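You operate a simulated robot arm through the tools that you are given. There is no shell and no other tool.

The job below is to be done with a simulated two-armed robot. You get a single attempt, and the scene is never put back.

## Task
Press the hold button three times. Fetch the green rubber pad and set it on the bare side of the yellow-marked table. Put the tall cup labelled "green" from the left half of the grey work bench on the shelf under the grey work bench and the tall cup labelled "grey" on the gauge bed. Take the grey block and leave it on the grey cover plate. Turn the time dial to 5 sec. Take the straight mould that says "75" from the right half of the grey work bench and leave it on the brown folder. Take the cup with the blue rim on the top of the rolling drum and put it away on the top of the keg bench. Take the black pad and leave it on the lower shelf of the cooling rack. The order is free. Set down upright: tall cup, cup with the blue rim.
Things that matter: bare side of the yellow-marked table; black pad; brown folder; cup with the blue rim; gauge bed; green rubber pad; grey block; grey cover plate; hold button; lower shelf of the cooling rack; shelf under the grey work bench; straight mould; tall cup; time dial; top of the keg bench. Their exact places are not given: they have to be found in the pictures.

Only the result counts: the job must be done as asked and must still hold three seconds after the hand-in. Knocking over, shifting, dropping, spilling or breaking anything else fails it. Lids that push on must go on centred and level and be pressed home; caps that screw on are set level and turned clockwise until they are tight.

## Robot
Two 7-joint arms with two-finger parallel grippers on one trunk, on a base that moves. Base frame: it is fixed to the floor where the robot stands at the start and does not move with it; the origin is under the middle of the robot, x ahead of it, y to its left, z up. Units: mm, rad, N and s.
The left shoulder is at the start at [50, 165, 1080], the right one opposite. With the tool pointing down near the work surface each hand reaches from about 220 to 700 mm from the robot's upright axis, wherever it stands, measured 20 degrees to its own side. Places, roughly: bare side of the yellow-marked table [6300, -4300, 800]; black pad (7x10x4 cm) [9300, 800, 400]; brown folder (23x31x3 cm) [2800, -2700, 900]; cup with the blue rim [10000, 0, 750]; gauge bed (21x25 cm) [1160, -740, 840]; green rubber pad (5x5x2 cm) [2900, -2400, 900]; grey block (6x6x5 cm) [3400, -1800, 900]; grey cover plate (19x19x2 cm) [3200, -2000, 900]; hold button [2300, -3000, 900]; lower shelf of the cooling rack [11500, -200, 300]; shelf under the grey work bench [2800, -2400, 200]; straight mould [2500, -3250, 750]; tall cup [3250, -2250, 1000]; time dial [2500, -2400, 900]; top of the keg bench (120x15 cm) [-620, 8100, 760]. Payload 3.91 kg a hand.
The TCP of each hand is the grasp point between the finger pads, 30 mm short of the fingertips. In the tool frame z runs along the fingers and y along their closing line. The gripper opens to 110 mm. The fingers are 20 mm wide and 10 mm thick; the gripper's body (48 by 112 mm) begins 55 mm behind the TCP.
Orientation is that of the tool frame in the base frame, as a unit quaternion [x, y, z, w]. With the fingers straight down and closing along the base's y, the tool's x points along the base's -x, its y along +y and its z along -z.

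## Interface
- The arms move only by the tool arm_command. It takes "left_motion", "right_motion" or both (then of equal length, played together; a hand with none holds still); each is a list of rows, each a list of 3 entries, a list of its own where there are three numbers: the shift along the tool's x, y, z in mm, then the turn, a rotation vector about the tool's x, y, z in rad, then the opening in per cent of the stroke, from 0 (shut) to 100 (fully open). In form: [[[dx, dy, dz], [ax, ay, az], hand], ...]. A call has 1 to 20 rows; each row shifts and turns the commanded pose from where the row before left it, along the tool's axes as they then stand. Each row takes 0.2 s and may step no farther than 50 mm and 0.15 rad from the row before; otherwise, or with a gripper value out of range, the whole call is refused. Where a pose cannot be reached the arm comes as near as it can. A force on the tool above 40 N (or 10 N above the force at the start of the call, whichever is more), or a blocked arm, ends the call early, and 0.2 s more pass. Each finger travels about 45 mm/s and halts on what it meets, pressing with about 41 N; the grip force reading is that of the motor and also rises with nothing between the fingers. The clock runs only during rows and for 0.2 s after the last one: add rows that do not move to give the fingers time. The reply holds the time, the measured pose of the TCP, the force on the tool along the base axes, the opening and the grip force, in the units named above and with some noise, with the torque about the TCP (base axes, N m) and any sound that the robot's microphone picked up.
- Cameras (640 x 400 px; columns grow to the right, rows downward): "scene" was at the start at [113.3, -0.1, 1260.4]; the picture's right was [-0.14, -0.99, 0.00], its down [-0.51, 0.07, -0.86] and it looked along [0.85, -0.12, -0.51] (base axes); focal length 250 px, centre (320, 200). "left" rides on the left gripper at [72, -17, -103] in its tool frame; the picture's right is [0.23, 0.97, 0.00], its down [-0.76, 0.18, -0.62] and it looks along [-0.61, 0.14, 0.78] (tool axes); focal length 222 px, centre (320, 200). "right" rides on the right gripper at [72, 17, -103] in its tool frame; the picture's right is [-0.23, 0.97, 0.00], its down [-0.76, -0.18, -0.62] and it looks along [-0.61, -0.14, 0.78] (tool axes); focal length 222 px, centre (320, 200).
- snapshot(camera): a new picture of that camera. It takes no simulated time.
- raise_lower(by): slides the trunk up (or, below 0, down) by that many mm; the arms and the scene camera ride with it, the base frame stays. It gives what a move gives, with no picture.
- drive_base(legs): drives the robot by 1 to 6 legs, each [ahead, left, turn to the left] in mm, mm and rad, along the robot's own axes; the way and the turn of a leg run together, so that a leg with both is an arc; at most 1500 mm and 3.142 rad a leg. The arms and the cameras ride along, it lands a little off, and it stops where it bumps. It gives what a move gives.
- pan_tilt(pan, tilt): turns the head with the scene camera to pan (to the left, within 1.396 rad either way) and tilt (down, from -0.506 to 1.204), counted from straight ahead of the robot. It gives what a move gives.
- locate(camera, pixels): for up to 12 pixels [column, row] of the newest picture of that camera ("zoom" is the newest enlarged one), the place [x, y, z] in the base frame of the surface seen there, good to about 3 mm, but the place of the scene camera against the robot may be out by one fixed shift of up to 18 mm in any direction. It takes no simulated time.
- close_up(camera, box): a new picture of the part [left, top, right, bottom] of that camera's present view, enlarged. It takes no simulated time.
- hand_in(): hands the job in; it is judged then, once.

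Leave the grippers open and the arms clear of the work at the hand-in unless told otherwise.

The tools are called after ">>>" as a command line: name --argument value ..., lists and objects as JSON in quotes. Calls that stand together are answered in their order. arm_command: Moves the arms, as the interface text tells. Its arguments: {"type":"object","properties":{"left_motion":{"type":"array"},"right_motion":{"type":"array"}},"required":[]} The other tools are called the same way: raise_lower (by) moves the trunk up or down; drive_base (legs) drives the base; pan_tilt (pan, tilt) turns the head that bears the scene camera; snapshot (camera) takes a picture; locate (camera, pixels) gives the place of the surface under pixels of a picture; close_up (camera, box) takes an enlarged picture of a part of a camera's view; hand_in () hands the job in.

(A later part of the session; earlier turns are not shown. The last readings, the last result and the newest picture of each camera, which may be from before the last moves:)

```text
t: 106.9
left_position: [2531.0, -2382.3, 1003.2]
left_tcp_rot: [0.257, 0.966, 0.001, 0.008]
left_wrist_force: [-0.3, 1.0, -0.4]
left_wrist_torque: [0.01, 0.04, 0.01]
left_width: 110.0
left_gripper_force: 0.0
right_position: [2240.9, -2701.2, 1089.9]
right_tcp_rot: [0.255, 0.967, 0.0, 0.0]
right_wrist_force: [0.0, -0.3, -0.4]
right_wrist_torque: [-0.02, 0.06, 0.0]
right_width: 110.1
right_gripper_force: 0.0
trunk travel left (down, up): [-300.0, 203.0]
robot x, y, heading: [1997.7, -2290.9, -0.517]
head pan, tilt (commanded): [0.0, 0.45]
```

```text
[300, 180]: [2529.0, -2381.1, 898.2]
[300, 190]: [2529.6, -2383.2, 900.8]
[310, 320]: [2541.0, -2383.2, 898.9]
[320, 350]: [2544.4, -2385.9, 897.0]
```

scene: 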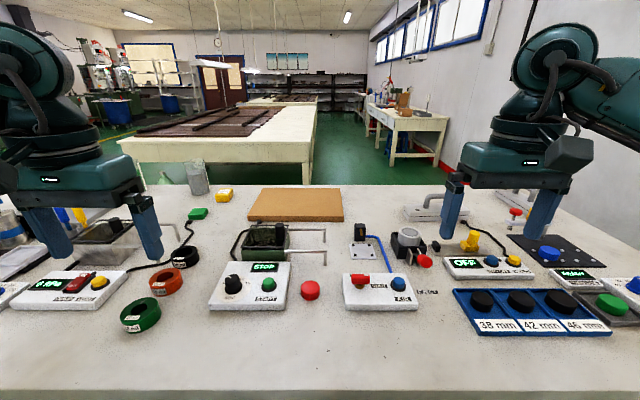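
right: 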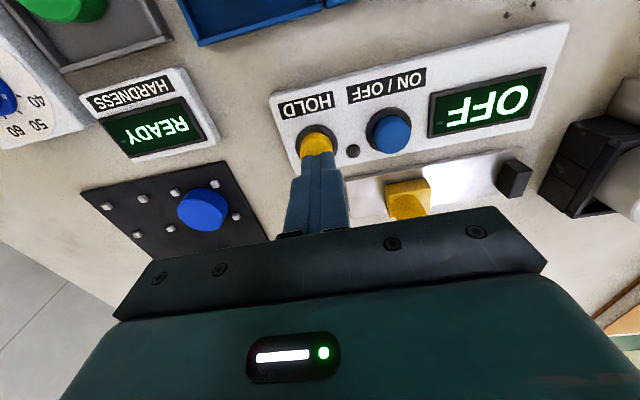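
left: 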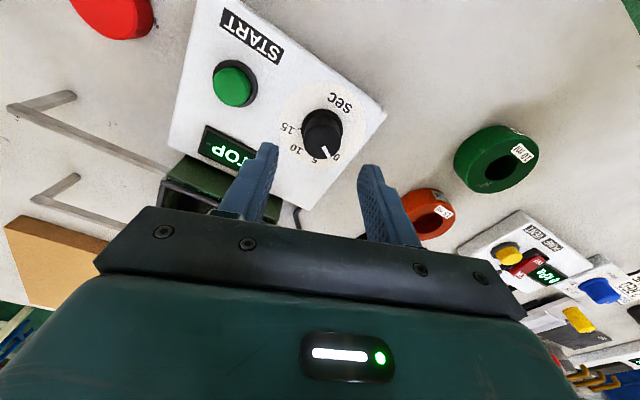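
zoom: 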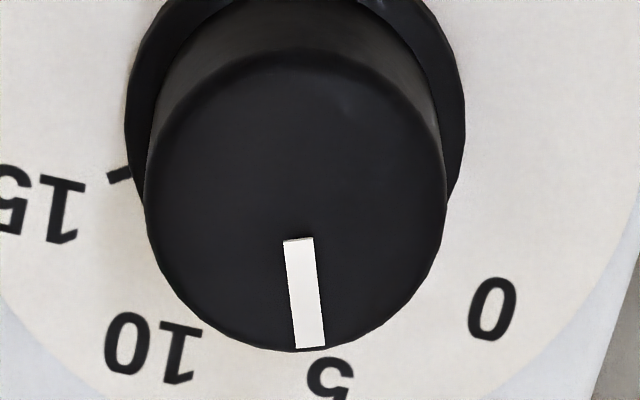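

The dial reads 5. Now raise/retract the left hand, back away from the bench, and look right to plan the route around the bench's right end.

>>> arm_command --left_motion '[[[0, 0, -45], [0, 0, 0], 100], [[0, 0, -45], [0, 0, 0], 100], [[40, 25, 0], [0, 0, 0], 100], [[40, 25, 0], [0, 0, 0], 100], [[40, 25, 0], [0, 0, 0], 100], [[30, 25, 0], [0, 0, 0], 100]]'

>>> drive_base --legs '[[-400, 0, 0], [0, -1000, 0]]'

>>> pan_tilt --pan -0.3 --tilt 0.4

>>> snapshot --camera "scene"

```text
t: 108.3
left_position: [2448.9, -2218.8, 1093.9]
left_tcp_rot: [0.258, 0.966, 0.001, 0.008]
left_wrist_force: [-0.7, 0.1, -0.5]
left_wrist_torque: [0.03, -0.02, 0.01]
left_width: 110.1
left_gripper_force: 0.0
right_position: [2242.4, -2700.5, 1091.9]
right_tcp_rot: [0.256, 0.967, 0.0, 0.001]
right_wrist_force: [0.2, 1.0, 0.1]
right_wrist_torque: [0.01, 0.0, 0.02]
right_width: 110.0
right_gripper_force: 0.0
trunk travel left (down, up): [-300.0, 203.0]
robot x, y, heading: [1998.0, -2289.7, -0.52]
head pan, tilt (commanded): [0.0, 0.45]
```

```text
t: 119.5
left_position: [1603.2, -2887.9, 1093.7]
left_tcp_rot: [0.255, 0.967, 0.001, 0.008]
left_wrist_force: [-0.1, -0.3, -0.1]
left_wrist_torque: [0.01, 0.01, 0.01]
left_width: 109.9
left_gripper_force: 0.1
right_position: [1399.6, -3370.9, 1089.5]
right_tcp_rot: [0.252, 0.968, 0.0, 0.0]
right_wrist_force: [-0.2, 0.4, -0.8]
right_wrist_torque: [-0.01, -0.02, 0.02]
right_width: 109.8
right_gripper_force: 0.1
trunk travel left (down, up): [-300.0, 203.0]
robot x, y, heading: [1153.7, -2959.8, -0.508]
head pan, tilt (commanded): [0.0, 0.45]
```

```text
t: 120.3
left_position: [1603.8, -2888.8, 1093.3]
left_tcp_rot: [0.254, 0.967, 0.002, 0.008]
left_wrist_force: [-0.4, 0.8, 0.5]
left_wrist_torque: [0.0, 0.01, 0.0]
left_width: 109.9
left_gripper_force: 0.0
right_position: [1400.5, -3370.3, 1092.4]
right_tcp_rot: [0.252, 0.968, -0.001, 0.0]
right_wrist_force: [0.9, -0.2, -0.9]
right_wrist_torque: [0.01, 0.02, 0.01]
right_width: 110.2
right_gripper_force: 0.0
trunk travel left (down, up): [-300.0, 203.0]
robot x, y, heading: [1149.4, -2961.8, -0.508]
head pan, tilt (commanded): [-0.3, 0.4]
```

```text
taken
```

scene: 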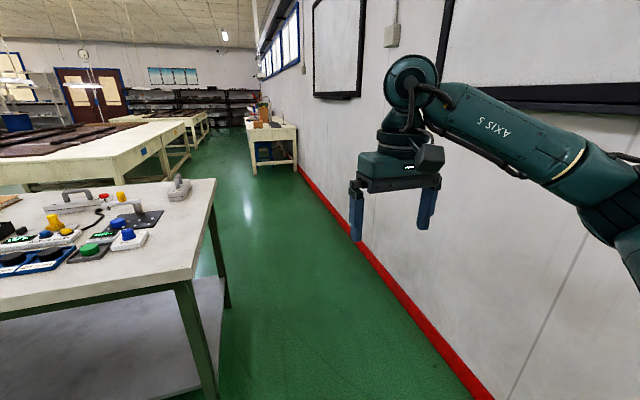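

>>> locate --camera "scene" --pixels '[[195, 275], [215, 185], [350, 220], [440, 330], [250, 150], [298, 168], [190, 170], [228, 300], [205, 395], [145, 175]]'

>>> close_up --camera "scene" --box '[0, 170, 220, 300]'

```text
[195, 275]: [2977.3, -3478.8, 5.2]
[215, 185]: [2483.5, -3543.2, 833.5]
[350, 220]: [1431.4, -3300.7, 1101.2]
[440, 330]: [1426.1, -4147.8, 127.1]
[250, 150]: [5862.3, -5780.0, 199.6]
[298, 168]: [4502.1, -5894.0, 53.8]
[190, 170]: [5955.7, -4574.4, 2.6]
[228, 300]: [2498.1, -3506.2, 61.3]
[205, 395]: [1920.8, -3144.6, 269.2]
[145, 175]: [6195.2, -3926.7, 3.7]
```

```text
2.91 times, centred on (110, 235) of scene
```

zoom: 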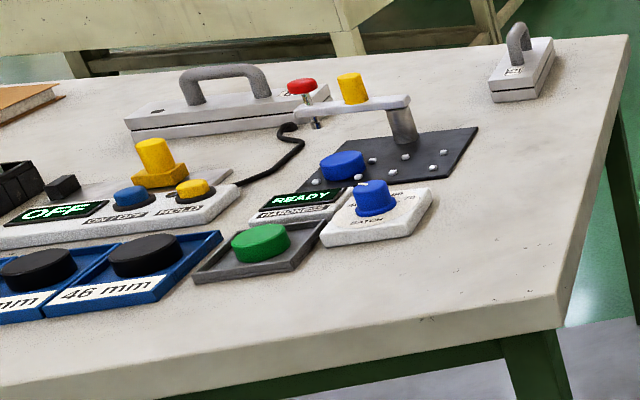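

Check the far-right mould's label closely from here.

>>> close_up --camera "scene" --box '[160, 172, 200, 208]'

>>> locate --camera "scene" --pixels '[[600, 200], [560, 150], [510, 110], [630, 240], [180, 188], [178, 195]]'

```text
11.11 times, centred on (180, 190) of scene
```

zoom: 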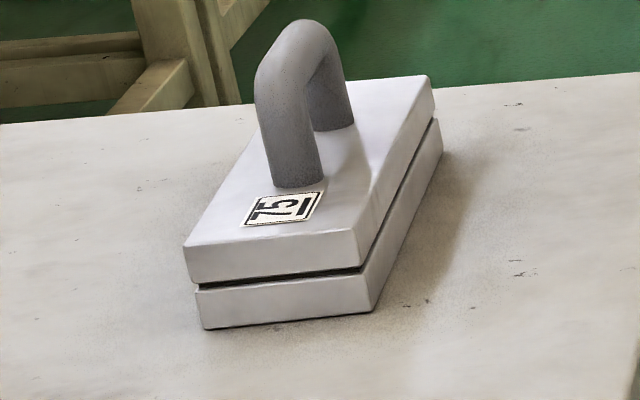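

```text
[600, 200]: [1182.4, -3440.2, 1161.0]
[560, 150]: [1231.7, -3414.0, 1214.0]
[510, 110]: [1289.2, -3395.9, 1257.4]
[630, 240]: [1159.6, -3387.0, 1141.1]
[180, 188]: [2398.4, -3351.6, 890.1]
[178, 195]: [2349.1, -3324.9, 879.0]
```

The far-right mould reads 75 — that's the one. Now turn around (+3.13 rad) here and back up along the corridor between bench and wall, to get behind the bench facing it.

>>> drive_base --legs '[[0, 0, 3.13]]'

>>> pan_tilt --pan 1.2 --tilt 0.4

>>> snapshot --camera "scene"

```text
t: 128.1
left_position: [699.7, -3036.5, 1094.1]
left_tcp_rot: [0.969, -0.248, -0.007, 0.002]
left_wrist_force: [-0.6, 0.6, 0.1]
left_wrist_torque: [0.01, 0.01, 0.02]
left_width: 110.2
left_gripper_force: 0.1
right_position: [895.1, -2550.4, 1091.1]
right_tcp_rot: [0.97, -0.245, 0.0, 0.0]
right_wrist_force: [0.9, 0.5, 0.5]
right_wrist_torque: [0.02, 0.0, -0.02]
right_width: 110.1
right_gripper_force: 0.0
trunk travel left (down, up): [-300.0, 203.0]
robot x, y, heading: [1152.5, -2958.5, 2.645]
head pan, tilt (commanded): [-0.3, 0.4]
```

```text
t: 129.7
left_position: [700.0, -3036.5, 1091.7]
left_tcp_rot: [0.969, -0.248, -0.008, 0.002]
left_wrist_force: [-0.4, 0.6, 0.6]
left_wrist_torque: [-0.01, -0.01, 0.01]
left_width: 109.9
left_gripper_force: 0.1
right_position: [897.0, -2550.6, 1091.7]
right_tcp_rot: [0.97, -0.245, 0.0, 0.0]
right_wrist_force: [-0.1, 0.2, 0.3]
right_wrist_torque: [0.01, -0.01, 0.0]
right_width: 110.4
right_gripper_force: 0.1
trunk travel left (down, up): [-300.0, 203.0]
robot x, y, heading: [1151.0, -2958.7, 2.645]
head pan, tilt (commanded): [1.201, 0.4]
```

```text
taken
```

scene: 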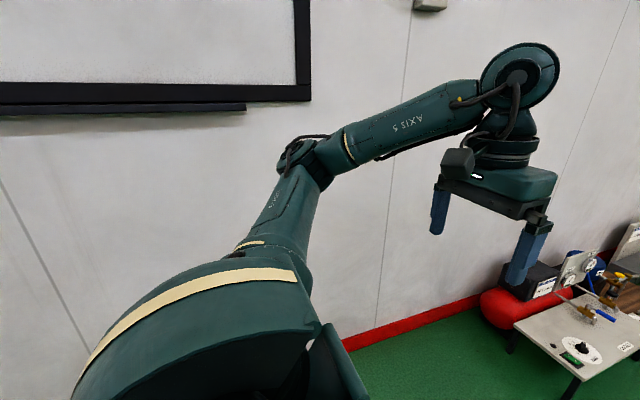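

Heading 2.645, want 2.62. Correct and sidestep left 250 mm toward the wall (v≈-2250), then check.

>>> drive_base --legs '[[0, 240, -0.024]]'

```text
t: 132.4
left_position: [582.0, -3235.3, 1091.9]
left_tcp_rot: [0.966, -0.257, -0.008, 0.001]
left_wrist_force: [-0.5, 0.2, 0.1]
left_wrist_torque: [0.01, -0.01, -0.01]
left_width: 109.8
left_gripper_force: 0.0
right_position: [789.2, -2753.6, 1090.8]
right_tcp_rot: [0.967, -0.255, 0.0, 0.0]
right_wrist_force: [-0.1, 0.0, -0.1]
right_wrist_torque: [-0.02, 0.0, 0.0]
right_width: 110.2
right_gripper_force: 0.2
trunk travel left (down, up): [-300.0, 203.0]
robot x, y, heading: [1036.7, -3164.3, 2.622]
head pan, tilt (commanded): [1.201, 0.4]
```

Now back up ~1820 mm past the bench's right end.

>>> drive_base --legs '[[-900, 0, 0]]'

>>> drive_base --legs '[[-930, 0, 0]]'

>>> pan_tilt --pan -0.5 --tilt 0.45

>>> snapshot --camera "scene"

```text
t: 137.1
left_position: [1355.3, -3672.3, 1093.9]
left_tcp_rot: [0.967, -0.255, -0.008, 0.002]
left_wrist_force: [0.1, -0.3, 0.5]
left_wrist_torque: [-0.01, -0.01, 0.01]
left_width: 110.0
left_gripper_force: 0.0
right_position: [1559.7, -3189.5, 1090.9]
right_tcp_rot: [0.968, -0.252, -0.001, 0.0]
right_wrist_force: [-0.2, 0.4, 0.7]
right_wrist_torque: [-0.02, -0.01, 0.02]
right_width: 110.0
right_gripper_force: 0.0
trunk travel left (down, up): [-300.0, 203.0]
robot x, y, heading: [1808.8, -3602.5, 2.633]
head pan, tilt (commanded): [1.201, 0.4]
```

```text
t: 141.9
left_position: [2151.1, -4117.6, 1093.5]
left_tcp_rot: [0.968, -0.251, -0.007, 0.002]
left_wrist_force: [-0.5, -0.2, 0.8]
left_wrist_torque: [-0.01, 0.0, -0.01]
left_width: 110.1
left_gripper_force: 0.0
right_position: [2352.5, -3632.3, 1090.1]
right_tcp_rot: [0.969, -0.249, 0.0, 0.0]
right_wrist_force: [1.0, 0.0, -1.2]
right_wrist_torque: [0.0, 0.03, 0.0]
right_width: 109.9
right_gripper_force: 0.0
trunk travel left (down, up): [-300.0, 203.0]
robot x, y, heading: [2603.4, -4046.2, 2.638]
head pan, tilt (commanded): [1.201, 0.4]
```

```text
t: 143.6
left_position: [2152.6, -4117.2, 1093.7]
left_tcp_rot: [0.968, -0.252, -0.008, 0.001]
left_wrist_force: [0.9, 0.1, -0.2]
left_wrist_torque: [0.01, 0.03, -0.01]
left_width: 110.0
left_gripper_force: 0.0
right_position: [2353.4, -3633.2, 1092.6]
right_tcp_rot: [0.968, -0.249, 0.0, 0.0]
right_wrist_force: [-0.3, 0.0, 0.3]
right_wrist_torque: [-0.01, -0.01, 0.01]
right_width: 110.1
right_gripper_force: 0.0
trunk travel left (down, up): [-300.0, 203.0]
robot x, y, heading: [2607.1, -4047.9, 2.638]
head pan, tilt (commanded): [-0.499, 0.45]
```

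```text
taken
```

scene: 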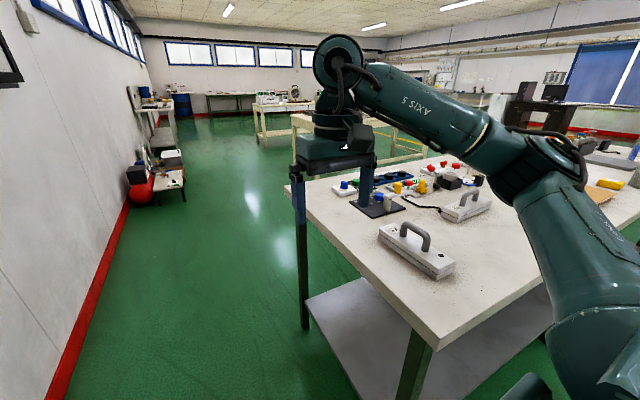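

I'm at the back-right corner; the 75 mould is in view at (415,250). Step right 350 mm and square up, then look at the mould.

>>> drive_base --legs '[[0, -330, -0.018]]'

>>> pan_tilt --pan -0.3 --tilt 0.6

>>> snapshot --camera "scene"

>>> snapshot --camera "right"

```text
t: 147.1
left_position: [2312.5, -3823.0, 1093.3]
left_tcp_rot: [0.966, -0.26, -0.008, 0.001]
left_wrist_force: [-0.4, 0.0, 0.0]
left_wrist_torque: [0.01, 0.0, -0.01]
left_width: 110.0
left_gripper_force: 0.0
right_position: [2521.0, -3342.5, 1090.6]
right_tcp_rot: [0.966, -0.258, 0.0, 0.0]
right_wrist_force: [1.1, -0.4, -0.2]
right_wrist_torque: [-0.03, -0.04, 0.01]
right_width: 110.1
right_gripper_force: 0.1
trunk travel left (down, up): [-300.0, 203.0]
robot x, y, heading: [2768.8, -3762.9, 2.621]
head pan, tilt (commanded): [-0.499, 0.45]
```

```text
t: 147.8
left_position: [2311.3, -3822.7, 1093.0]
left_tcp_rot: [0.965, -0.261, -0.007, 0.001]
left_wrist_force: [-0.1, 0.1, 0.0]
left_wrist_torque: [0.0, -0.04, 0.01]
left_width: 110.1
left_gripper_force: 0.2
right_position: [2521.3, -3343.8, 1091.4]
right_tcp_rot: [0.966, -0.258, -0.001, 0.0]
right_wrist_force: [-0.5, 0.0, -0.3]
right_wrist_torque: [0.01, 0.01, 0.0]
right_width: 110.0
right_gripper_force: 0.0
trunk travel left (down, up): [-300.0, 203.0]
robot x, y, heading: [2767.6, -3758.4, 2.625]
head pan, tilt (commanded): [-0.3, 0.6]
```

```text
taken
```

scene: 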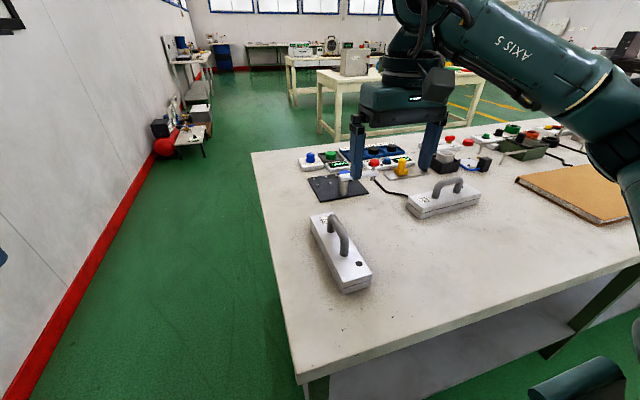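

```text
taken
```

right: 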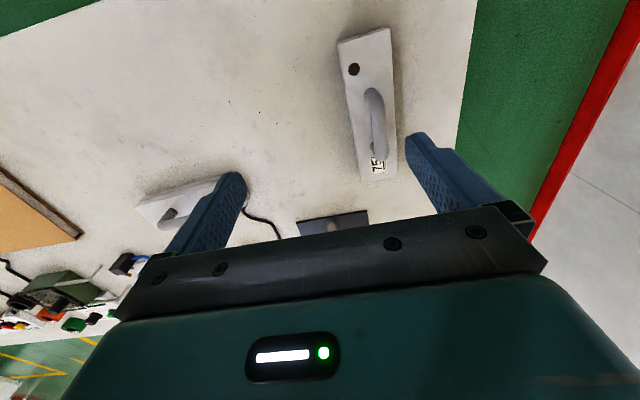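

Mould 75 at (370,100) in the right camera. Locate the handle and body corners.

>>> close_up --camera "right" --box '[310, 20, 470, 190]'

>>> locate --camera "right" --pixels '[[370, 95], [378, 145], [373, 120], [340, 43], [388, 32], [358, 178], [396, 173], [354, 68], [378, 165], [345, 90]]'

```text
2.35 times, centred on (390, 105) of right
```

zoom: 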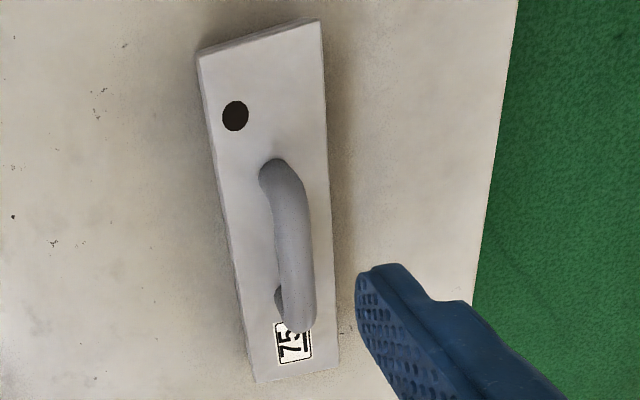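

```text
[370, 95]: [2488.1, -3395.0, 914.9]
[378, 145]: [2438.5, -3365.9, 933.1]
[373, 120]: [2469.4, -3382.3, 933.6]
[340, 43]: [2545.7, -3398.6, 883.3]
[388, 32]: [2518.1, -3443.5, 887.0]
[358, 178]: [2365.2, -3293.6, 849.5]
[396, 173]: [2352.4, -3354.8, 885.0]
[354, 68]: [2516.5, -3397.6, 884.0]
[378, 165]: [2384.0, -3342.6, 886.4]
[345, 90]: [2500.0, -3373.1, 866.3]
```

>>> locate --camera "zoom" --pixels '[[282, 175], [288, 200], [293, 230], [296, 260], [298, 290], [300, 320], [305, 240], [281, 240], [200, 55], [318, 22], [255, 380], [336, 366]]'

```text
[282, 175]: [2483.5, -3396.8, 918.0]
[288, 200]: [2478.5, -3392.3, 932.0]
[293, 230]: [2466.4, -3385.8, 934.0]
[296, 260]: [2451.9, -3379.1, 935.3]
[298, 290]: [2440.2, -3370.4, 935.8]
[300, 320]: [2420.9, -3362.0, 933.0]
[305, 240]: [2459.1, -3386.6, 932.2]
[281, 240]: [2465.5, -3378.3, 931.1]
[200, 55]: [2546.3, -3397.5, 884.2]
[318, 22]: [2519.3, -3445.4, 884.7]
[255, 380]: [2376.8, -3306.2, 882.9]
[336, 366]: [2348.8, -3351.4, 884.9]
```

Handle bar centre ≈ [2449,-3376.5], bar top z 934, top plate 885. Move the right hand above it, descend so the bar is between the pads (TCP z≈925).

>>> arm_command --right_motion '[[[-15, 21, 25], [0, 0, 0], 80], [[-15, 21, 30], [0, 0, 0], 70], [[-16, 22, 30], [0, 0, 0], 60], [[0, 0, 30], [0, 0, 0], 60], [[0, 0, 25], [0, 0, 0], 60], [[0, 0, 0], [0, 0, 0], 60]]'

>>> snapshot --camera "right"

```text
t: 149.2
left_position: [2311.7, -3824.1, 1093.8]
left_tcp_rot: [0.965, -0.261, -0.008, 0.001]
left_wrist_force: [0.6, 1.1, -0.5]
left_wrist_torque: [0.0, 0.04, 0.04]
left_width: 109.8
left_gripper_force: 0.0
right_position: [2449.8, -3376.6, 949.5]
right_tcp_rot: [0.966, -0.258, -0.001, -0.001]
right_wrist_force: [-0.8, 0.2, -0.4]
right_wrist_torque: [-0.03, 0.0, -0.06]
right_width: 66.2
right_gripper_force: 0.0
trunk travel left (down, up): [-300.0, 203.0]
robot x, y, heading: [2765.3, -3760.2, 2.623]
head pan, tilt (commanded): [-0.3, 0.6]
```

```text
taken
```

right: 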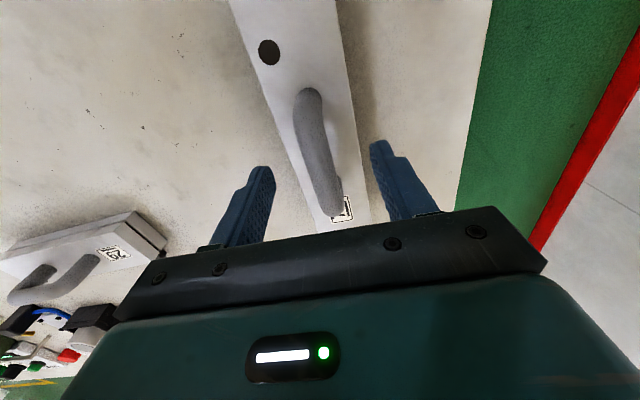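

Bar lies between the fingers. Descend 24 mm and close.

>>> arm_command --right_motion '[[[0, 0, 12], [0, 0, 0], 60], [[0, 0, 12], [0, 0, 0], 60], [[0, 0, 0], [0, 0, 0], 30], [[0, 0, 0], [0, 0, 0], 10], [[0, 0, 0], [0, 0, 0], 0], [[0, 0, 0], [0, 0, 0], 0], [[0, 0, 0], [0, 0, 0], 0]]'

>>> arm_command --right_motion '[[[0, 0, -5], [0, 0, 0], 0], [[0, 0, -10], [0, 0, 0], 0], [[0, 0, -15], [0, 0, 0], 0], [[0, 0, -20], [0, 0, 0], 0], [[0, 0, 0], [0, 0, 0], 0]]'

>>> snapshot --camera "right"

>>> snapshot --camera "scene"

```text
t: 150.8
left_position: [2313.3, -3823.4, 1094.7]
left_tcp_rot: [0.965, -0.261, -0.008, 0.001]
left_wrist_force: [0.4, 0.1, -0.1]
left_wrist_torque: [0.0, 0.0, -0.01]
left_width: 110.1
left_gripper_force: 0.0
right_position: [2450.4, -3377.1, 926.3]
right_tcp_rot: [0.966, -0.258, 0.0, 0.0]
right_wrist_force: [-0.2, 0.0, 0.4]
right_wrist_torque: [0.05, 0.06, 0.09]
right_width: 17.1
right_gripper_force: 40.8
trunk travel left (down, up): [-300.0, 203.0]
robot x, y, heading: [2766.1, -3755.7, 2.62]
head pan, tilt (commanded): [-0.3, 0.6]
```

```text
t: 152.0
left_position: [2312.3, -3823.1, 1093.4]
left_tcp_rot: [0.966, -0.26, -0.007, 0.002]
left_wrist_force: [0.2, -0.6, -0.1]
left_wrist_torque: [0.01, 0.01, 0.0]
left_width: 110.1
left_gripper_force: 0.1
right_position: [2450.6, -3376.0, 977.5]
right_tcp_rot: [0.966, -0.258, 0.0, 0.0]
right_wrist_force: [-0.1, 0.4, -3.7]
right_wrist_torque: [-0.02, -0.01, 0.01]
right_width: 17.3
right_gripper_force: 41.0
trunk travel left (down, up): [-300.0, 203.0]
robot x, y, heading: [2765.5, -3756.4, 2.62]
head pan, tilt (commanded): [-0.3, 0.6]
```

```text
taken
```

right: 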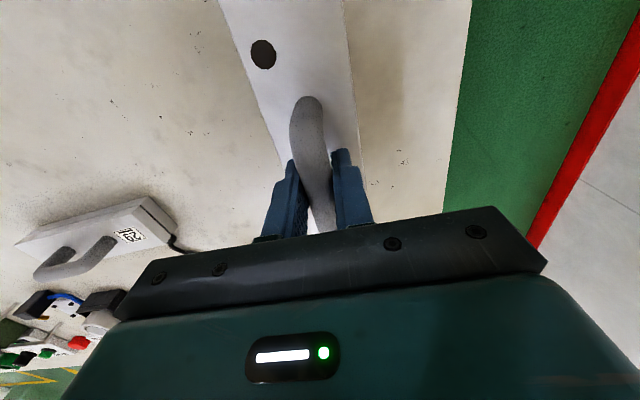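

```text
taken
```

scene: 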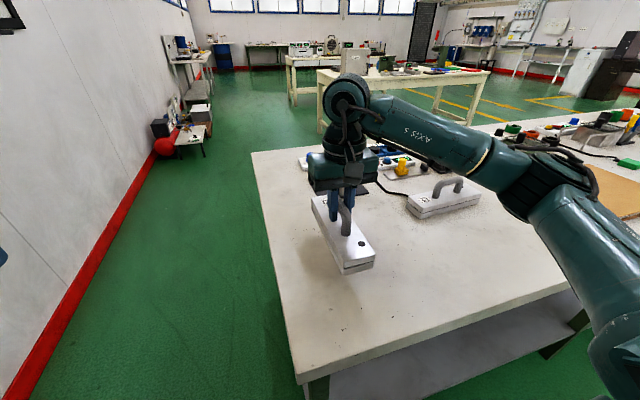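

Mould is lifted (≈0.4 kg). Raise to TCP z≈1065 and drive right ~800 mm toward the brown folder.

>>> arm_command --right_motion '[[[0, 0, -30], [0, 0, 0], 0], [[0, 0, -30], [0, 0, 0], 0], [[0, 0, -30], [0, 0, 0], 0], [[0, 0, 0], [0, 0, 0], 0]]'

>>> drive_base --legs '[[0, -800, 0]]'

>>> pan_tilt --pan -0.2 --tilt 0.65

>>> snapshot --camera "scene"

>>> snapshot --camera "right"

```text
t: 153.0
left_position: [2312.4, -3823.8, 1092.7]
left_tcp_rot: [0.966, -0.26, -0.007, 0.001]
left_wrist_force: [-0.3, 0.6, -0.1]
left_wrist_torque: [0.0, -0.01, 0.01]
left_width: 109.9
left_gripper_force: 0.0
right_position: [2448.9, -3375.6, 1067.1]
right_tcp_rot: [0.966, -0.258, 0.0, 0.0]
right_wrist_force: [0.5, -0.5, -3.7]
right_wrist_torque: [0.01, -0.03, 0.0]
right_width: 17.4
right_gripper_force: 41.0
trunk travel left (down, up): [-300.0, 203.0]
robot x, y, heading: [2765.3, -3758.2, 2.618]
head pan, tilt (commanded): [-0.3, 0.6]
```

```text
t: 160.4
left_position: [2708.9, -3134.1, 1093.3]
left_tcp_rot: [0.965, -0.262, -0.008, 0.002]
left_wrist_force: [0.0, -0.4, -0.1]
left_wrist_torque: [0.0, 0.02, 0.0]
left_width: 110.1
left_gripper_force: 0.0
right_position: [2846.4, -2686.9, 1067.6]
right_tcp_rot: [0.966, -0.26, 0.0, 0.0]
right_wrist_force: [0.1, -0.4, -3.6]
right_wrist_torque: [-0.01, -0.03, -0.02]
right_width: 17.4
right_gripper_force: 40.9
trunk travel left (down, up): [-300.0, 203.0]
robot x, y, heading: [3162.6, -3070.0, 2.615]
head pan, tilt (commanded): [-0.3, 0.6]
```

```text
t: 161.0
left_position: [2707.6, -3135.4, 1093.1]
left_tcp_rot: [0.965, -0.262, -0.008, 0.002]
left_wrist_force: [0.3, -0.1, 0.3]
left_wrist_torque: [0.0, -0.03, 0.0]
left_width: 109.9
left_gripper_force: 0.1
right_position: [2847.7, -2687.9, 1067.9]
right_tcp_rot: [0.966, -0.26, 0.001, 0.0]
right_wrist_force: [-0.2, 0.7, -4.8]
right_wrist_torque: [-0.04, -0.01, 0.02]
right_width: 17.3
right_gripper_force: 40.9
trunk travel left (down, up): [-300.0, 203.0]
robot x, y, heading: [3162.4, -3073.2, 2.615]
head pan, tilt (commanded): [-0.201, 0.649]
```

```text
taken
```

scene: 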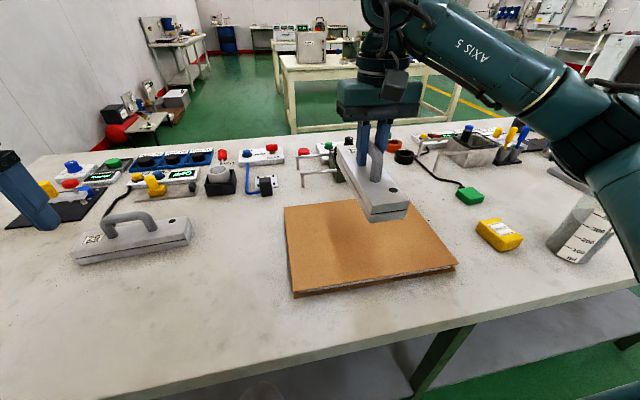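

```text
taken
```

right: 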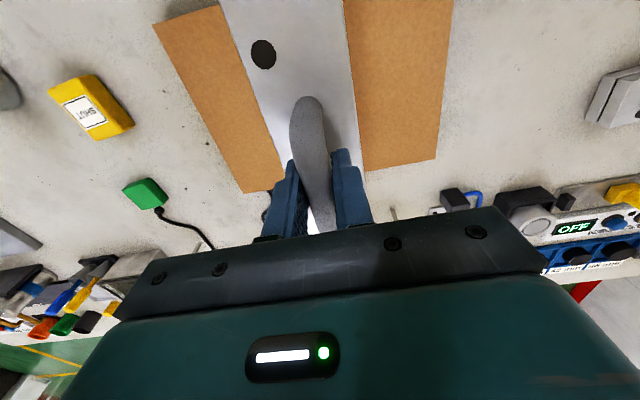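

The folder is below the mould. Locate folder corners (scene and right cameras).

>>> locate --camera "scene" --pixels '[[286, 208], [407, 203], [455, 264], [294, 292], [470, 193], [500, 230], [380, 215], [415, 300]]'

>>> locate --camera "right" --pixels '[[156, 25], [245, 190], [435, 157], [449, 5], [200, 100], [400, 120], [147, 190], [90, 110], [214, 10]]'

```text
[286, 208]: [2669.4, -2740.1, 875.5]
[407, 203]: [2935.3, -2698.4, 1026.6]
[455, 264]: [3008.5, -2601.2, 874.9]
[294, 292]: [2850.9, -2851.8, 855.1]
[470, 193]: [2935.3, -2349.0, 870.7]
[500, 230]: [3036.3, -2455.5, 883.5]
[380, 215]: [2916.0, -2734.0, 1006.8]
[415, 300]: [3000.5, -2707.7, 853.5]
```

```text
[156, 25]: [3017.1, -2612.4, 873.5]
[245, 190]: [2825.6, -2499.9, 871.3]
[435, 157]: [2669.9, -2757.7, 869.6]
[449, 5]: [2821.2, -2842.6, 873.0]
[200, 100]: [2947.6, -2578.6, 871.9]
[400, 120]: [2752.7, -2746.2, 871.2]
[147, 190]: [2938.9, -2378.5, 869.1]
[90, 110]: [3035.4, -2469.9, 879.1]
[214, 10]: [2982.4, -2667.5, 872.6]
```

Folder centre ≈ [2843.5,-2685], top z≈872; the mould hangs almost exactly above it. Lower it: to about 8 mm above, then in small steps.

>>> arm_command --right_motion '[[[-5, -1, 30], [0, 0, 0], 0], [[0, 0, 40], [0, 0, 0], 0], [[0, 0, 35], [0, 0, 0], 0], [[0, 0, 5], [0, 0, 0], 0], [[0, 0, 0], [0, 0, 0], 0]]'

>>> snapshot --camera "right"

>>> snapshot --camera "scene"

```text
t: 162.2
left_position: [2708.6, -3135.0, 1092.8]
left_tcp_rot: [0.965, -0.262, -0.007, 0.001]
left_wrist_force: [-0.8, 0.7, -0.4]
left_wrist_torque: [0.0, -0.03, 0.02]
left_width: 109.9
left_gripper_force: 0.0
right_position: [2843.9, -2683.9, 958.0]
right_tcp_rot: [0.966, -0.26, 0.0, 0.0]
right_wrist_force: [0.0, 0.4, -3.9]
right_wrist_torque: [0.02, -0.03, -0.04]
right_width: 17.3
right_gripper_force: 41.0
trunk travel left (down, up): [-300.0, 203.0]
robot x, y, heading: [3164.7, -3072.2, 2.616]
head pan, tilt (commanded): [-0.201, 0.649]
```

```text
taken
```

right: 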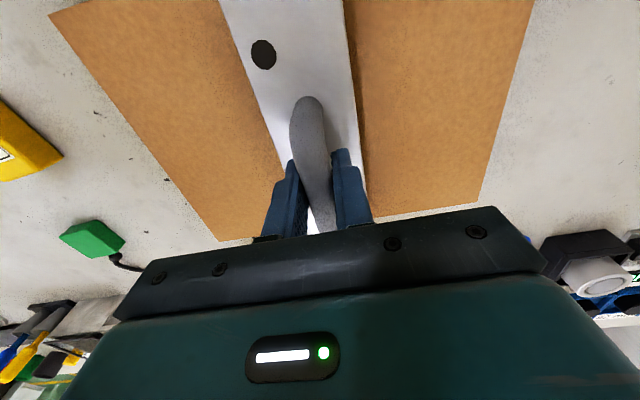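

```text
taken
```

scene: 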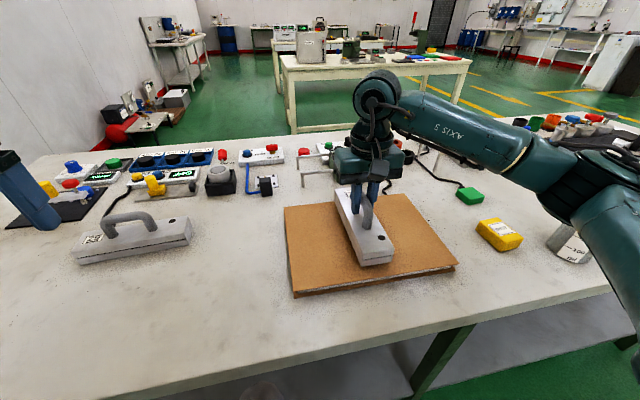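

Centred. Lower gently.

>>> arm_command --right_motion '[[[0, 0, 4], [0, 0, 0], 0], [[0, 0, 3], [0, 0, 0], 0], [[0, 0, 2], [0, 0, 0], 0], [[0, 0, 0], [0, 0, 0], 0]]'

```text
t: 163.2
left_position: [2708.1, -3134.7, 1093.5]
left_tcp_rot: [0.965, -0.263, -0.008, 0.001]
left_wrist_force: [-0.7, -0.3, 0.4]
left_wrist_torque: [0.01, 0.01, -0.04]
left_width: 110.0
left_gripper_force: 0.1
right_position: [2842.1, -2683.0, 948.8]
right_tcp_rot: [0.966, -0.259, -0.001, 0.001]
right_wrist_force: [0.5, -0.2, -4.4]
right_wrist_torque: [0.02, -0.01, -0.01]
right_width: 17.7
right_gripper_force: 40.9
trunk travel left (down, up): [-300.0, 203.0]
robot x, y, heading: [3163.5, -3075.4, 2.618]
head pan, tilt (commanded): [-0.201, 0.649]
```

>>> arm_command --right_motion '[[[0, 0, 1.5], [0, 0, 0], 0], [[0, 0, 1.5], [0, 0, 0], 0], [[0, 0, 0], [0, 0, 0], 0]]'

```text
t: 164.0
left_position: [2709.0, -3136.1, 1093.6]
left_tcp_rot: [0.965, -0.262, -0.008, 0.0]
left_wrist_force: [0.0, 0.3, -0.1]
left_wrist_torque: [0.02, 0.0, -0.03]
left_width: 109.7
left_gripper_force: 0.1
right_position: [2841.5, -2683.6, 948.9]
right_tcp_rot: [0.965, -0.261, -0.003, -0.001]
right_wrist_force: [-5.7, 7.9, 25.2]
right_wrist_torque: [-0.44, -0.77, 0.11]
right_width: 17.6
right_gripper_force: 41.4
trunk travel left (down, up): [-300.0, 203.0]
robot x, y, heading: [3160.8, -3070.8, 2.614]
head pan, tilt (commanded): [-0.201, 0.649]
```

Contact made (25 N). Ease up 1.5 mm, open, and lift away.

>>> arm_command --right_motion '[[[0, 0, -2], [0, 0, 0], 0], [[0, 0, 0], [0, 0, 0], 15], [[0, 0, 0], [0, 0, 0], 40], [[0, 0, 0], [0, 0, 0], 60], [[0, 0, 0], [0, 0, 0], 60], [[0, 0, -20], [0, 0, 0], 60], [[0, 0, -40], [0, 0, 0], 60], [[0, 0, -40], [0, 0, 0], 100], [[0, 0, -40], [0, 0, 0], 100]]'

>>> snapshot --camera "scene"

>>> snapshot --camera "right"

```text
t: 166.0
left_position: [2708.4, -3134.6, 1093.0]
left_tcp_rot: [0.965, -0.262, -0.007, 0.001]
left_wrist_force: [-0.3, -0.3, -0.3]
left_wrist_torque: [0.01, 0.0, 0.0]
left_width: 109.9
left_gripper_force: 0.0
right_position: [2843.7, -2685.1, 1089.5]
right_tcp_rot: [0.966, -0.259, 0.001, -0.001]
right_wrist_force: [0.1, -0.5, 0.1]
right_wrist_torque: [0.02, 0.0, -0.01]
right_width: 110.1
right_gripper_force: 0.0
trunk travel left (down, up): [-300.0, 203.0]
robot x, y, heading: [3165.1, -3072.2, 2.62]
head pan, tilt (commanded): [-0.201, 0.649]
```

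```text
taken
```

scene: 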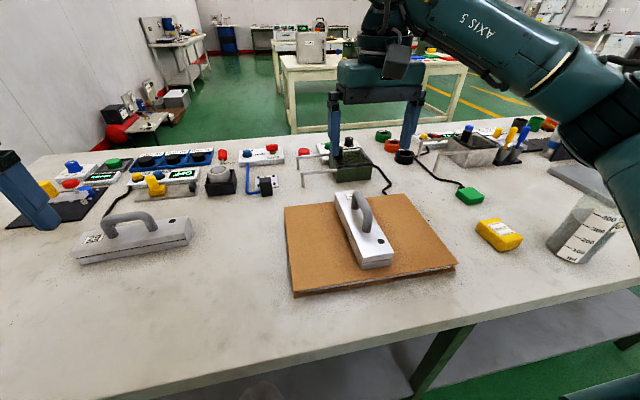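

```text
taken
```

right: 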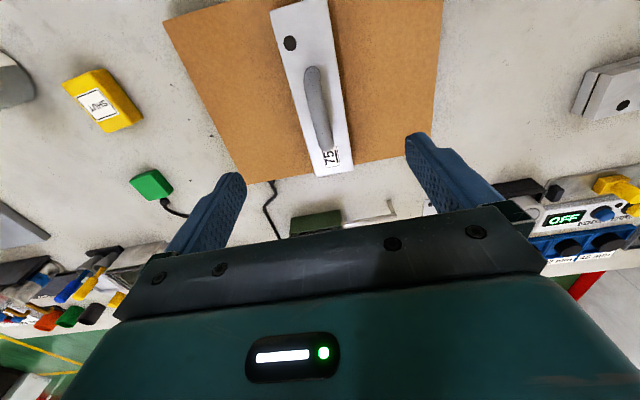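

Mould is on the folder. Now examine the green pad at right-camera (152,185) and the area toward the cups.

>>> close_up --camera "right" --box '[110, 150, 200, 220]'

>>> close_up --camera "scene" --box '[420, 160, 540, 260]'

```text
5.71 times, centred on (155, 185) of right
```

zoom: 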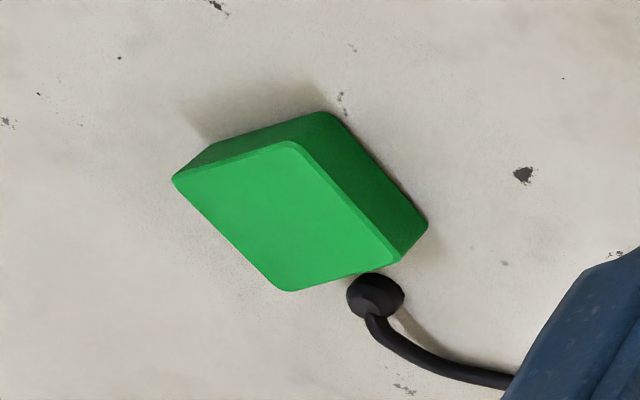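

```text
4.00 times, centred on (480, 210) of scene
```

zoom: 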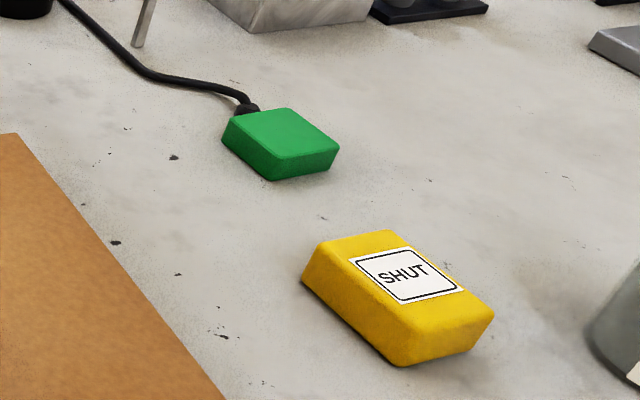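

The pad is free (cord end only beside it). Before driving past the cups, raise the right hand 60 mm more and retract a little, then move right and look.

>>> arm_command --right_motion '[[[0, 0, -40], [0, 0, 0], 100], [[30, 0, -30], [0, 0, 0], 100], [[40, 0, 0], [0, 0, 0], 100]]' --left_motion '[[[0, 0, -40], [0, 0, 0], 100], [[0, 0, -30], [0, 0, 0], 100], [[0, 0, 0], [0, 0, 0], 100]]'

>>> drive_base --legs '[[0, -450, 0]]'

>>> pan_tilt --pan 0.0 --tilt 0.6

>>> snapshot --camera "scene"

```text
t: 166.8
left_position: [2711.7, -3133.9, 1164.3]
left_tcp_rot: [0.965, -0.262, -0.008, 0.002]
left_wrist_force: [0.1, 0.6, 0.1]
left_wrist_torque: [0.0, 0.02, 0.01]
left_width: 110.0
left_gripper_force: 0.0
right_position: [2906.1, -2718.6, 1158.3]
right_tcp_rot: [0.966, -0.26, 0.0, 0.001]
right_wrist_force: [-0.2, -0.3, 0.3]
right_wrist_torque: [-0.01, 0.01, -0.01]
right_width: 110.1
right_gripper_force: 0.0
trunk travel left (down, up): [-300.0, 203.0]
robot x, y, heading: [3162.4, -3068.8, 2.617]
head pan, tilt (commanded): [-0.201, 0.649]
```

```text
t: 171.3
left_position: [2937.1, -2743.5, 1164.4]
left_tcp_rot: [0.964, -0.265, -0.007, 0.001]
left_wrist_force: [-0.3, -0.5, 0.2]
left_wrist_torque: [0.02, 0.01, 0.01]
left_width: 110.0
left_gripper_force: 0.0
right_position: [3134.0, -2329.3, 1156.4]
right_tcp_rot: [0.965, -0.263, 0.0, 0.0]
right_wrist_force: [-0.4, 0.6, 0.3]
right_wrist_torque: [0.0, -0.01, 0.01]
right_width: 110.2
right_gripper_force: 0.1
trunk travel left (down, up): [-300.0, 203.0]
robot x, y, heading: [3385.3, -2685.3, 2.611]
head pan, tilt (commanded): [-0.201, 0.649]
```

```text
t: 172.0
left_position: [2936.7, -2744.0, 1164.3]
left_tcp_rot: [0.964, -0.265, -0.007, 0.002]
left_wrist_force: [0.4, 0.4, -1.2]
left_wrist_torque: [-0.03, -0.01, -0.03]
left_width: 110.2
left_gripper_force: 0.0
right_position: [3132.4, -2329.3, 1157.5]
right_tcp_rot: [0.965, -0.263, -0.001, 0.0]
right_wrist_force: [-0.6, 0.0, -0.4]
right_wrist_torque: [0.0, -0.03, 0.01]
right_width: 110.2
right_gripper_force: 0.0
trunk travel left (down, up): [-300.0, 203.0]
robot x, y, heading: [3388.0, -2687.0, 2.61]
head pan, tilt (commanded): [0.0, 0.6]
```

```text
taken
```

scene: 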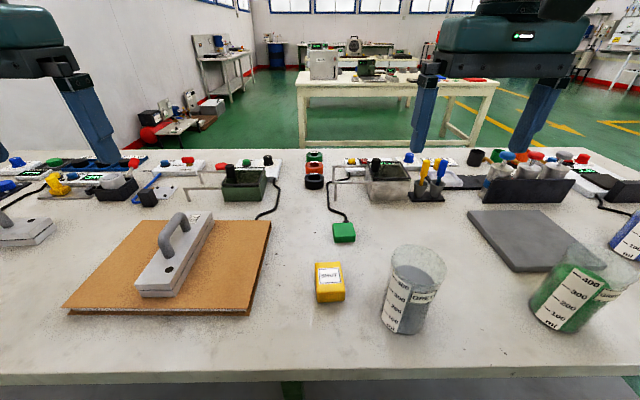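

Clear view of the cups and plate from behind. Locate cup rims, plate corners, block.

>>> locate --camera "scene" --pixels '[[400, 320], [418, 250], [390, 265], [445, 268], [343, 232], [330, 282], [470, 212], [535, 208], [515, 268], [565, 262], [545, 235], [560, 310]]'

>>> close_up --camera "scene" --box '[360, 200, 640, 350]'

```text
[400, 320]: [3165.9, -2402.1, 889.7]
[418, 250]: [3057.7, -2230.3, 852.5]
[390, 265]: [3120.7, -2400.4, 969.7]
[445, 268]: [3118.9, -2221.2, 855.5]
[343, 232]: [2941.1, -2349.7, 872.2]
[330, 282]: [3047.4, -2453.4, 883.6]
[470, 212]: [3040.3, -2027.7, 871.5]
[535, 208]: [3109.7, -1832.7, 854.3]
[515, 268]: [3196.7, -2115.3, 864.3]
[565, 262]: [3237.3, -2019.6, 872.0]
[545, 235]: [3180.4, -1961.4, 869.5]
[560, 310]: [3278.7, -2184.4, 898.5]
```

```text
2.29 times, centred on (500, 275) of scene
```

zoom: 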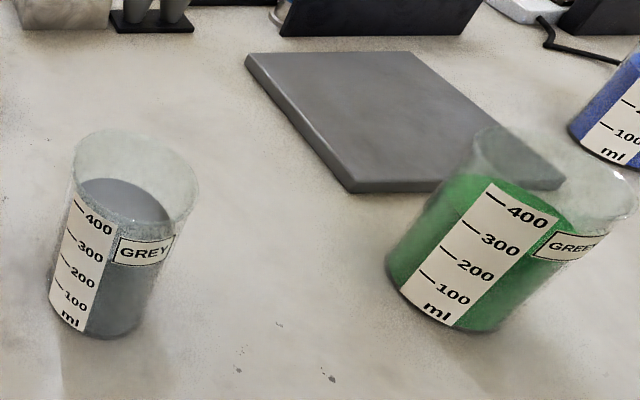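

Both labels read as expected (GREY left, GREEN right from this side). Now go right ~580 mm to bring the right hand above the grey block.

>>> drive_base --legs '[[0, -580, 0.01]]'

>>> snapshot --camera "right"

>>> snapshot --camera "scene"

```text
t: 177.6
left_position: [3227.4, -2249.6, 1164.5]
left_tcp_rot: [0.966, -0.258, -0.007, 0.002]
left_wrist_force: [0.7, 0.0, 0.1]
left_wrist_torque: [0.02, 0.04, -0.01]
left_width: 109.8
left_gripper_force: 0.1
right_position: [3418.6, -1830.5, 1159.5]
right_tcp_rot: [0.967, -0.255, 0.001, 0.0]
right_wrist_force: [0.1, 0.0, -0.7]
right_wrist_torque: [0.02, 0.0, 0.01]
right_width: 110.1
right_gripper_force: 0.1
trunk travel left (down, up): [-300.0, 203.0]
robot x, y, heading: [3679.9, -2186.1, 2.623]
head pan, tilt (commanded): [0.0, 0.6]
```

```text
taken
```

right: 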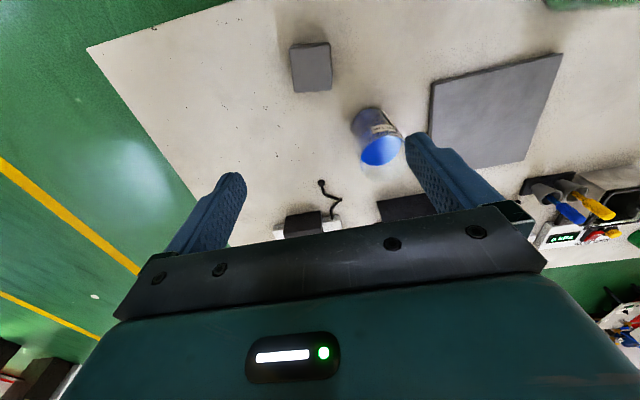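

```text
taken
```

scene: 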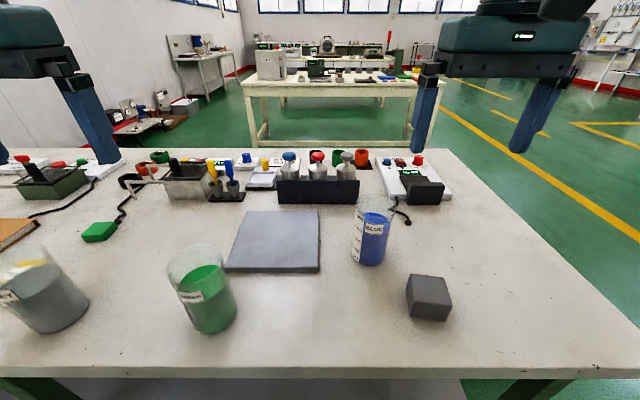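

Grey block at (311,67) and plate at (490,110) in the right camera. Locate their corners and the blue cup.

>>> locate --camera "right" --pixels '[[311, 62], [292, 48], [328, 44], [296, 80], [330, 76], [432, 86], [560, 56], [434, 175], [524, 160], [490, 110], [378, 150], [376, 115]]'

>>> locate --camera "scene" --pixels '[[428, 290], [408, 275], [450, 297], [275, 240], [240, 213], [318, 213], [318, 272], [225, 270], [372, 205], [210, 310]]'

```text
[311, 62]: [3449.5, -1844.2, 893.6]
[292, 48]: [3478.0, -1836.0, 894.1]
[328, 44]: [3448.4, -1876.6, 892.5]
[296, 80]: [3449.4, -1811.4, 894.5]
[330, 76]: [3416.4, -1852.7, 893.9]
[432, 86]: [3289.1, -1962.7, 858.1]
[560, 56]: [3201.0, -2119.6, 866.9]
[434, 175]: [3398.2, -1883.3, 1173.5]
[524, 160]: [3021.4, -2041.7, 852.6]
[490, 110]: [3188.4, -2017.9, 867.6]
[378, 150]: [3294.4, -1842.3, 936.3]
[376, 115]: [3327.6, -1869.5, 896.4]
```

```text
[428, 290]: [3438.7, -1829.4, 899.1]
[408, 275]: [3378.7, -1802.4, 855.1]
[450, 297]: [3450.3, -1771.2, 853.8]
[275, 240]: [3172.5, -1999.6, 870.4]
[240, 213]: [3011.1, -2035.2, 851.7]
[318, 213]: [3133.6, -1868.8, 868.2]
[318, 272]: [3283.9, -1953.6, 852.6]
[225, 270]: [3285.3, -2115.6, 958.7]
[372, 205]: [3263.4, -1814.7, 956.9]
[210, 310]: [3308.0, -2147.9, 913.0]
```

Block top centre ≈ [3448,-1844,894], edges yawed a few degrees. Move the right hand above at TCP z≈970 and re-measure closely.

>>> arm_command --right_motion '[[[16, -1, 35], [0, 0, 0], 100], [[16, -2, 40], [0, 0, 0], 100], [[0, 0, 45], [0, 0, 0], 100], [[0, 0, 45], [0, 0, 0], 100], [[0, 0, 20], [0, 0, 0], 100], [[0, 0, 0], [0, 0, 0], 100]]'

>>> snapshot --camera "right"

```text
t: 179.0
left_position: [3227.8, -2250.2, 1163.3]
left_tcp_rot: [0.966, -0.259, -0.008, 0.0]
left_wrist_force: [-1.1, 0.1, -0.2]
left_wrist_torque: [0.01, -0.02, 0.0]
left_width: 110.1
left_gripper_force: 0.0
right_position: [3447.1, -1845.3, 972.7]
right_tcp_rot: [0.967, -0.255, -0.001, 0.0]
right_wrist_force: [0.0, -0.3, 0.7]
right_wrist_torque: [0.04, 0.01, -0.03]
right_width: 109.8
right_gripper_force: 0.1
trunk travel left (down, up): [-300.0, 203.0]
robot x, y, heading: [3677.5, -2180.1, 2.62]
head pan, tilt (commanded): [0.0, 0.6]
```

```text
taken
```

right: 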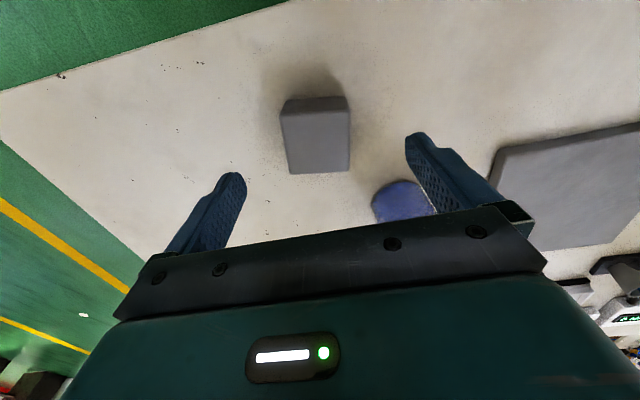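

>>> locate --camera "right" --pixels '[[282, 113], [347, 110], [290, 171], [347, 169], [316, 140], [283, 100], [346, 97]]'

>>> close_up --camera "right" --box '[250, 80, 380, 190]'

```text
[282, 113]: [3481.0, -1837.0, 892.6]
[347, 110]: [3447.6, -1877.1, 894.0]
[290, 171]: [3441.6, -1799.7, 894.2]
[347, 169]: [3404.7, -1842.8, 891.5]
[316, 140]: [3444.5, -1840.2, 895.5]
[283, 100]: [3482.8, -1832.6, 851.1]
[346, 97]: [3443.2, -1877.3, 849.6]
```

```text
3.64 times, centred on (315, 135) of right
```

zoom: 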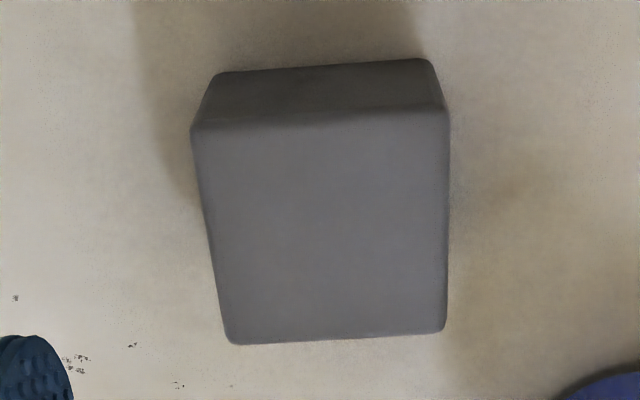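

Block centre ≈ [3443.7,-1839.2], yawed ~11° from the tool. Rotate 0.19 rad, correct position, descend to TCP z≈888 and close.

>>> arm_command --right_motion '[[[0, 0, 0], [0, 0, 0.1], 100], [[0, 0, 0], [0, 0, 0.09], 100], [[-6.5, -2.4, 20], [0, 0, 0], 100], [[0, 0, 30], [0, 0, 0], 100], [[0, 0, 25], [0, 0, 0], 100], [[0, 0, 9], [0, 0, 0], 100], [[0, 0, 0], [0, 0, 0], 100]]'

>>> snapshot --camera "right"

```text
t: 180.6
left_position: [3228.9, -2249.1, 1164.3]
left_tcp_rot: [0.966, -0.258, -0.008, 0.002]
left_wrist_force: [-0.4, -0.3, -0.1]
left_wrist_torque: [0.0, 0.01, -0.03]
left_width: 110.1
left_gripper_force: 0.1
right_position: [3443.9, -1839.2, 888.9]
right_tcp_rot: [0.938, -0.347, -0.001, -0.001]
right_wrist_force: [-0.2, 0.6, 0.7]
right_wrist_torque: [-0.01, 0.0, -0.01]
right_width: 110.0
right_gripper_force: 0.1
trunk travel left (down, up): [-300.0, 203.0]
robot x, y, heading: [3677.0, -2182.8, 2.63]
head pan, tilt (commanded): [0.0, 0.6]
```

```text
taken
```

right: 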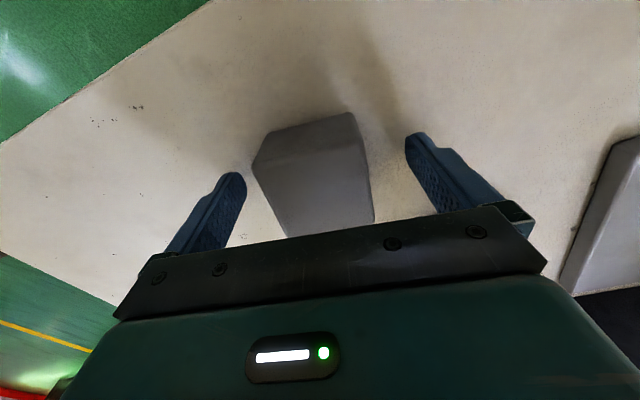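

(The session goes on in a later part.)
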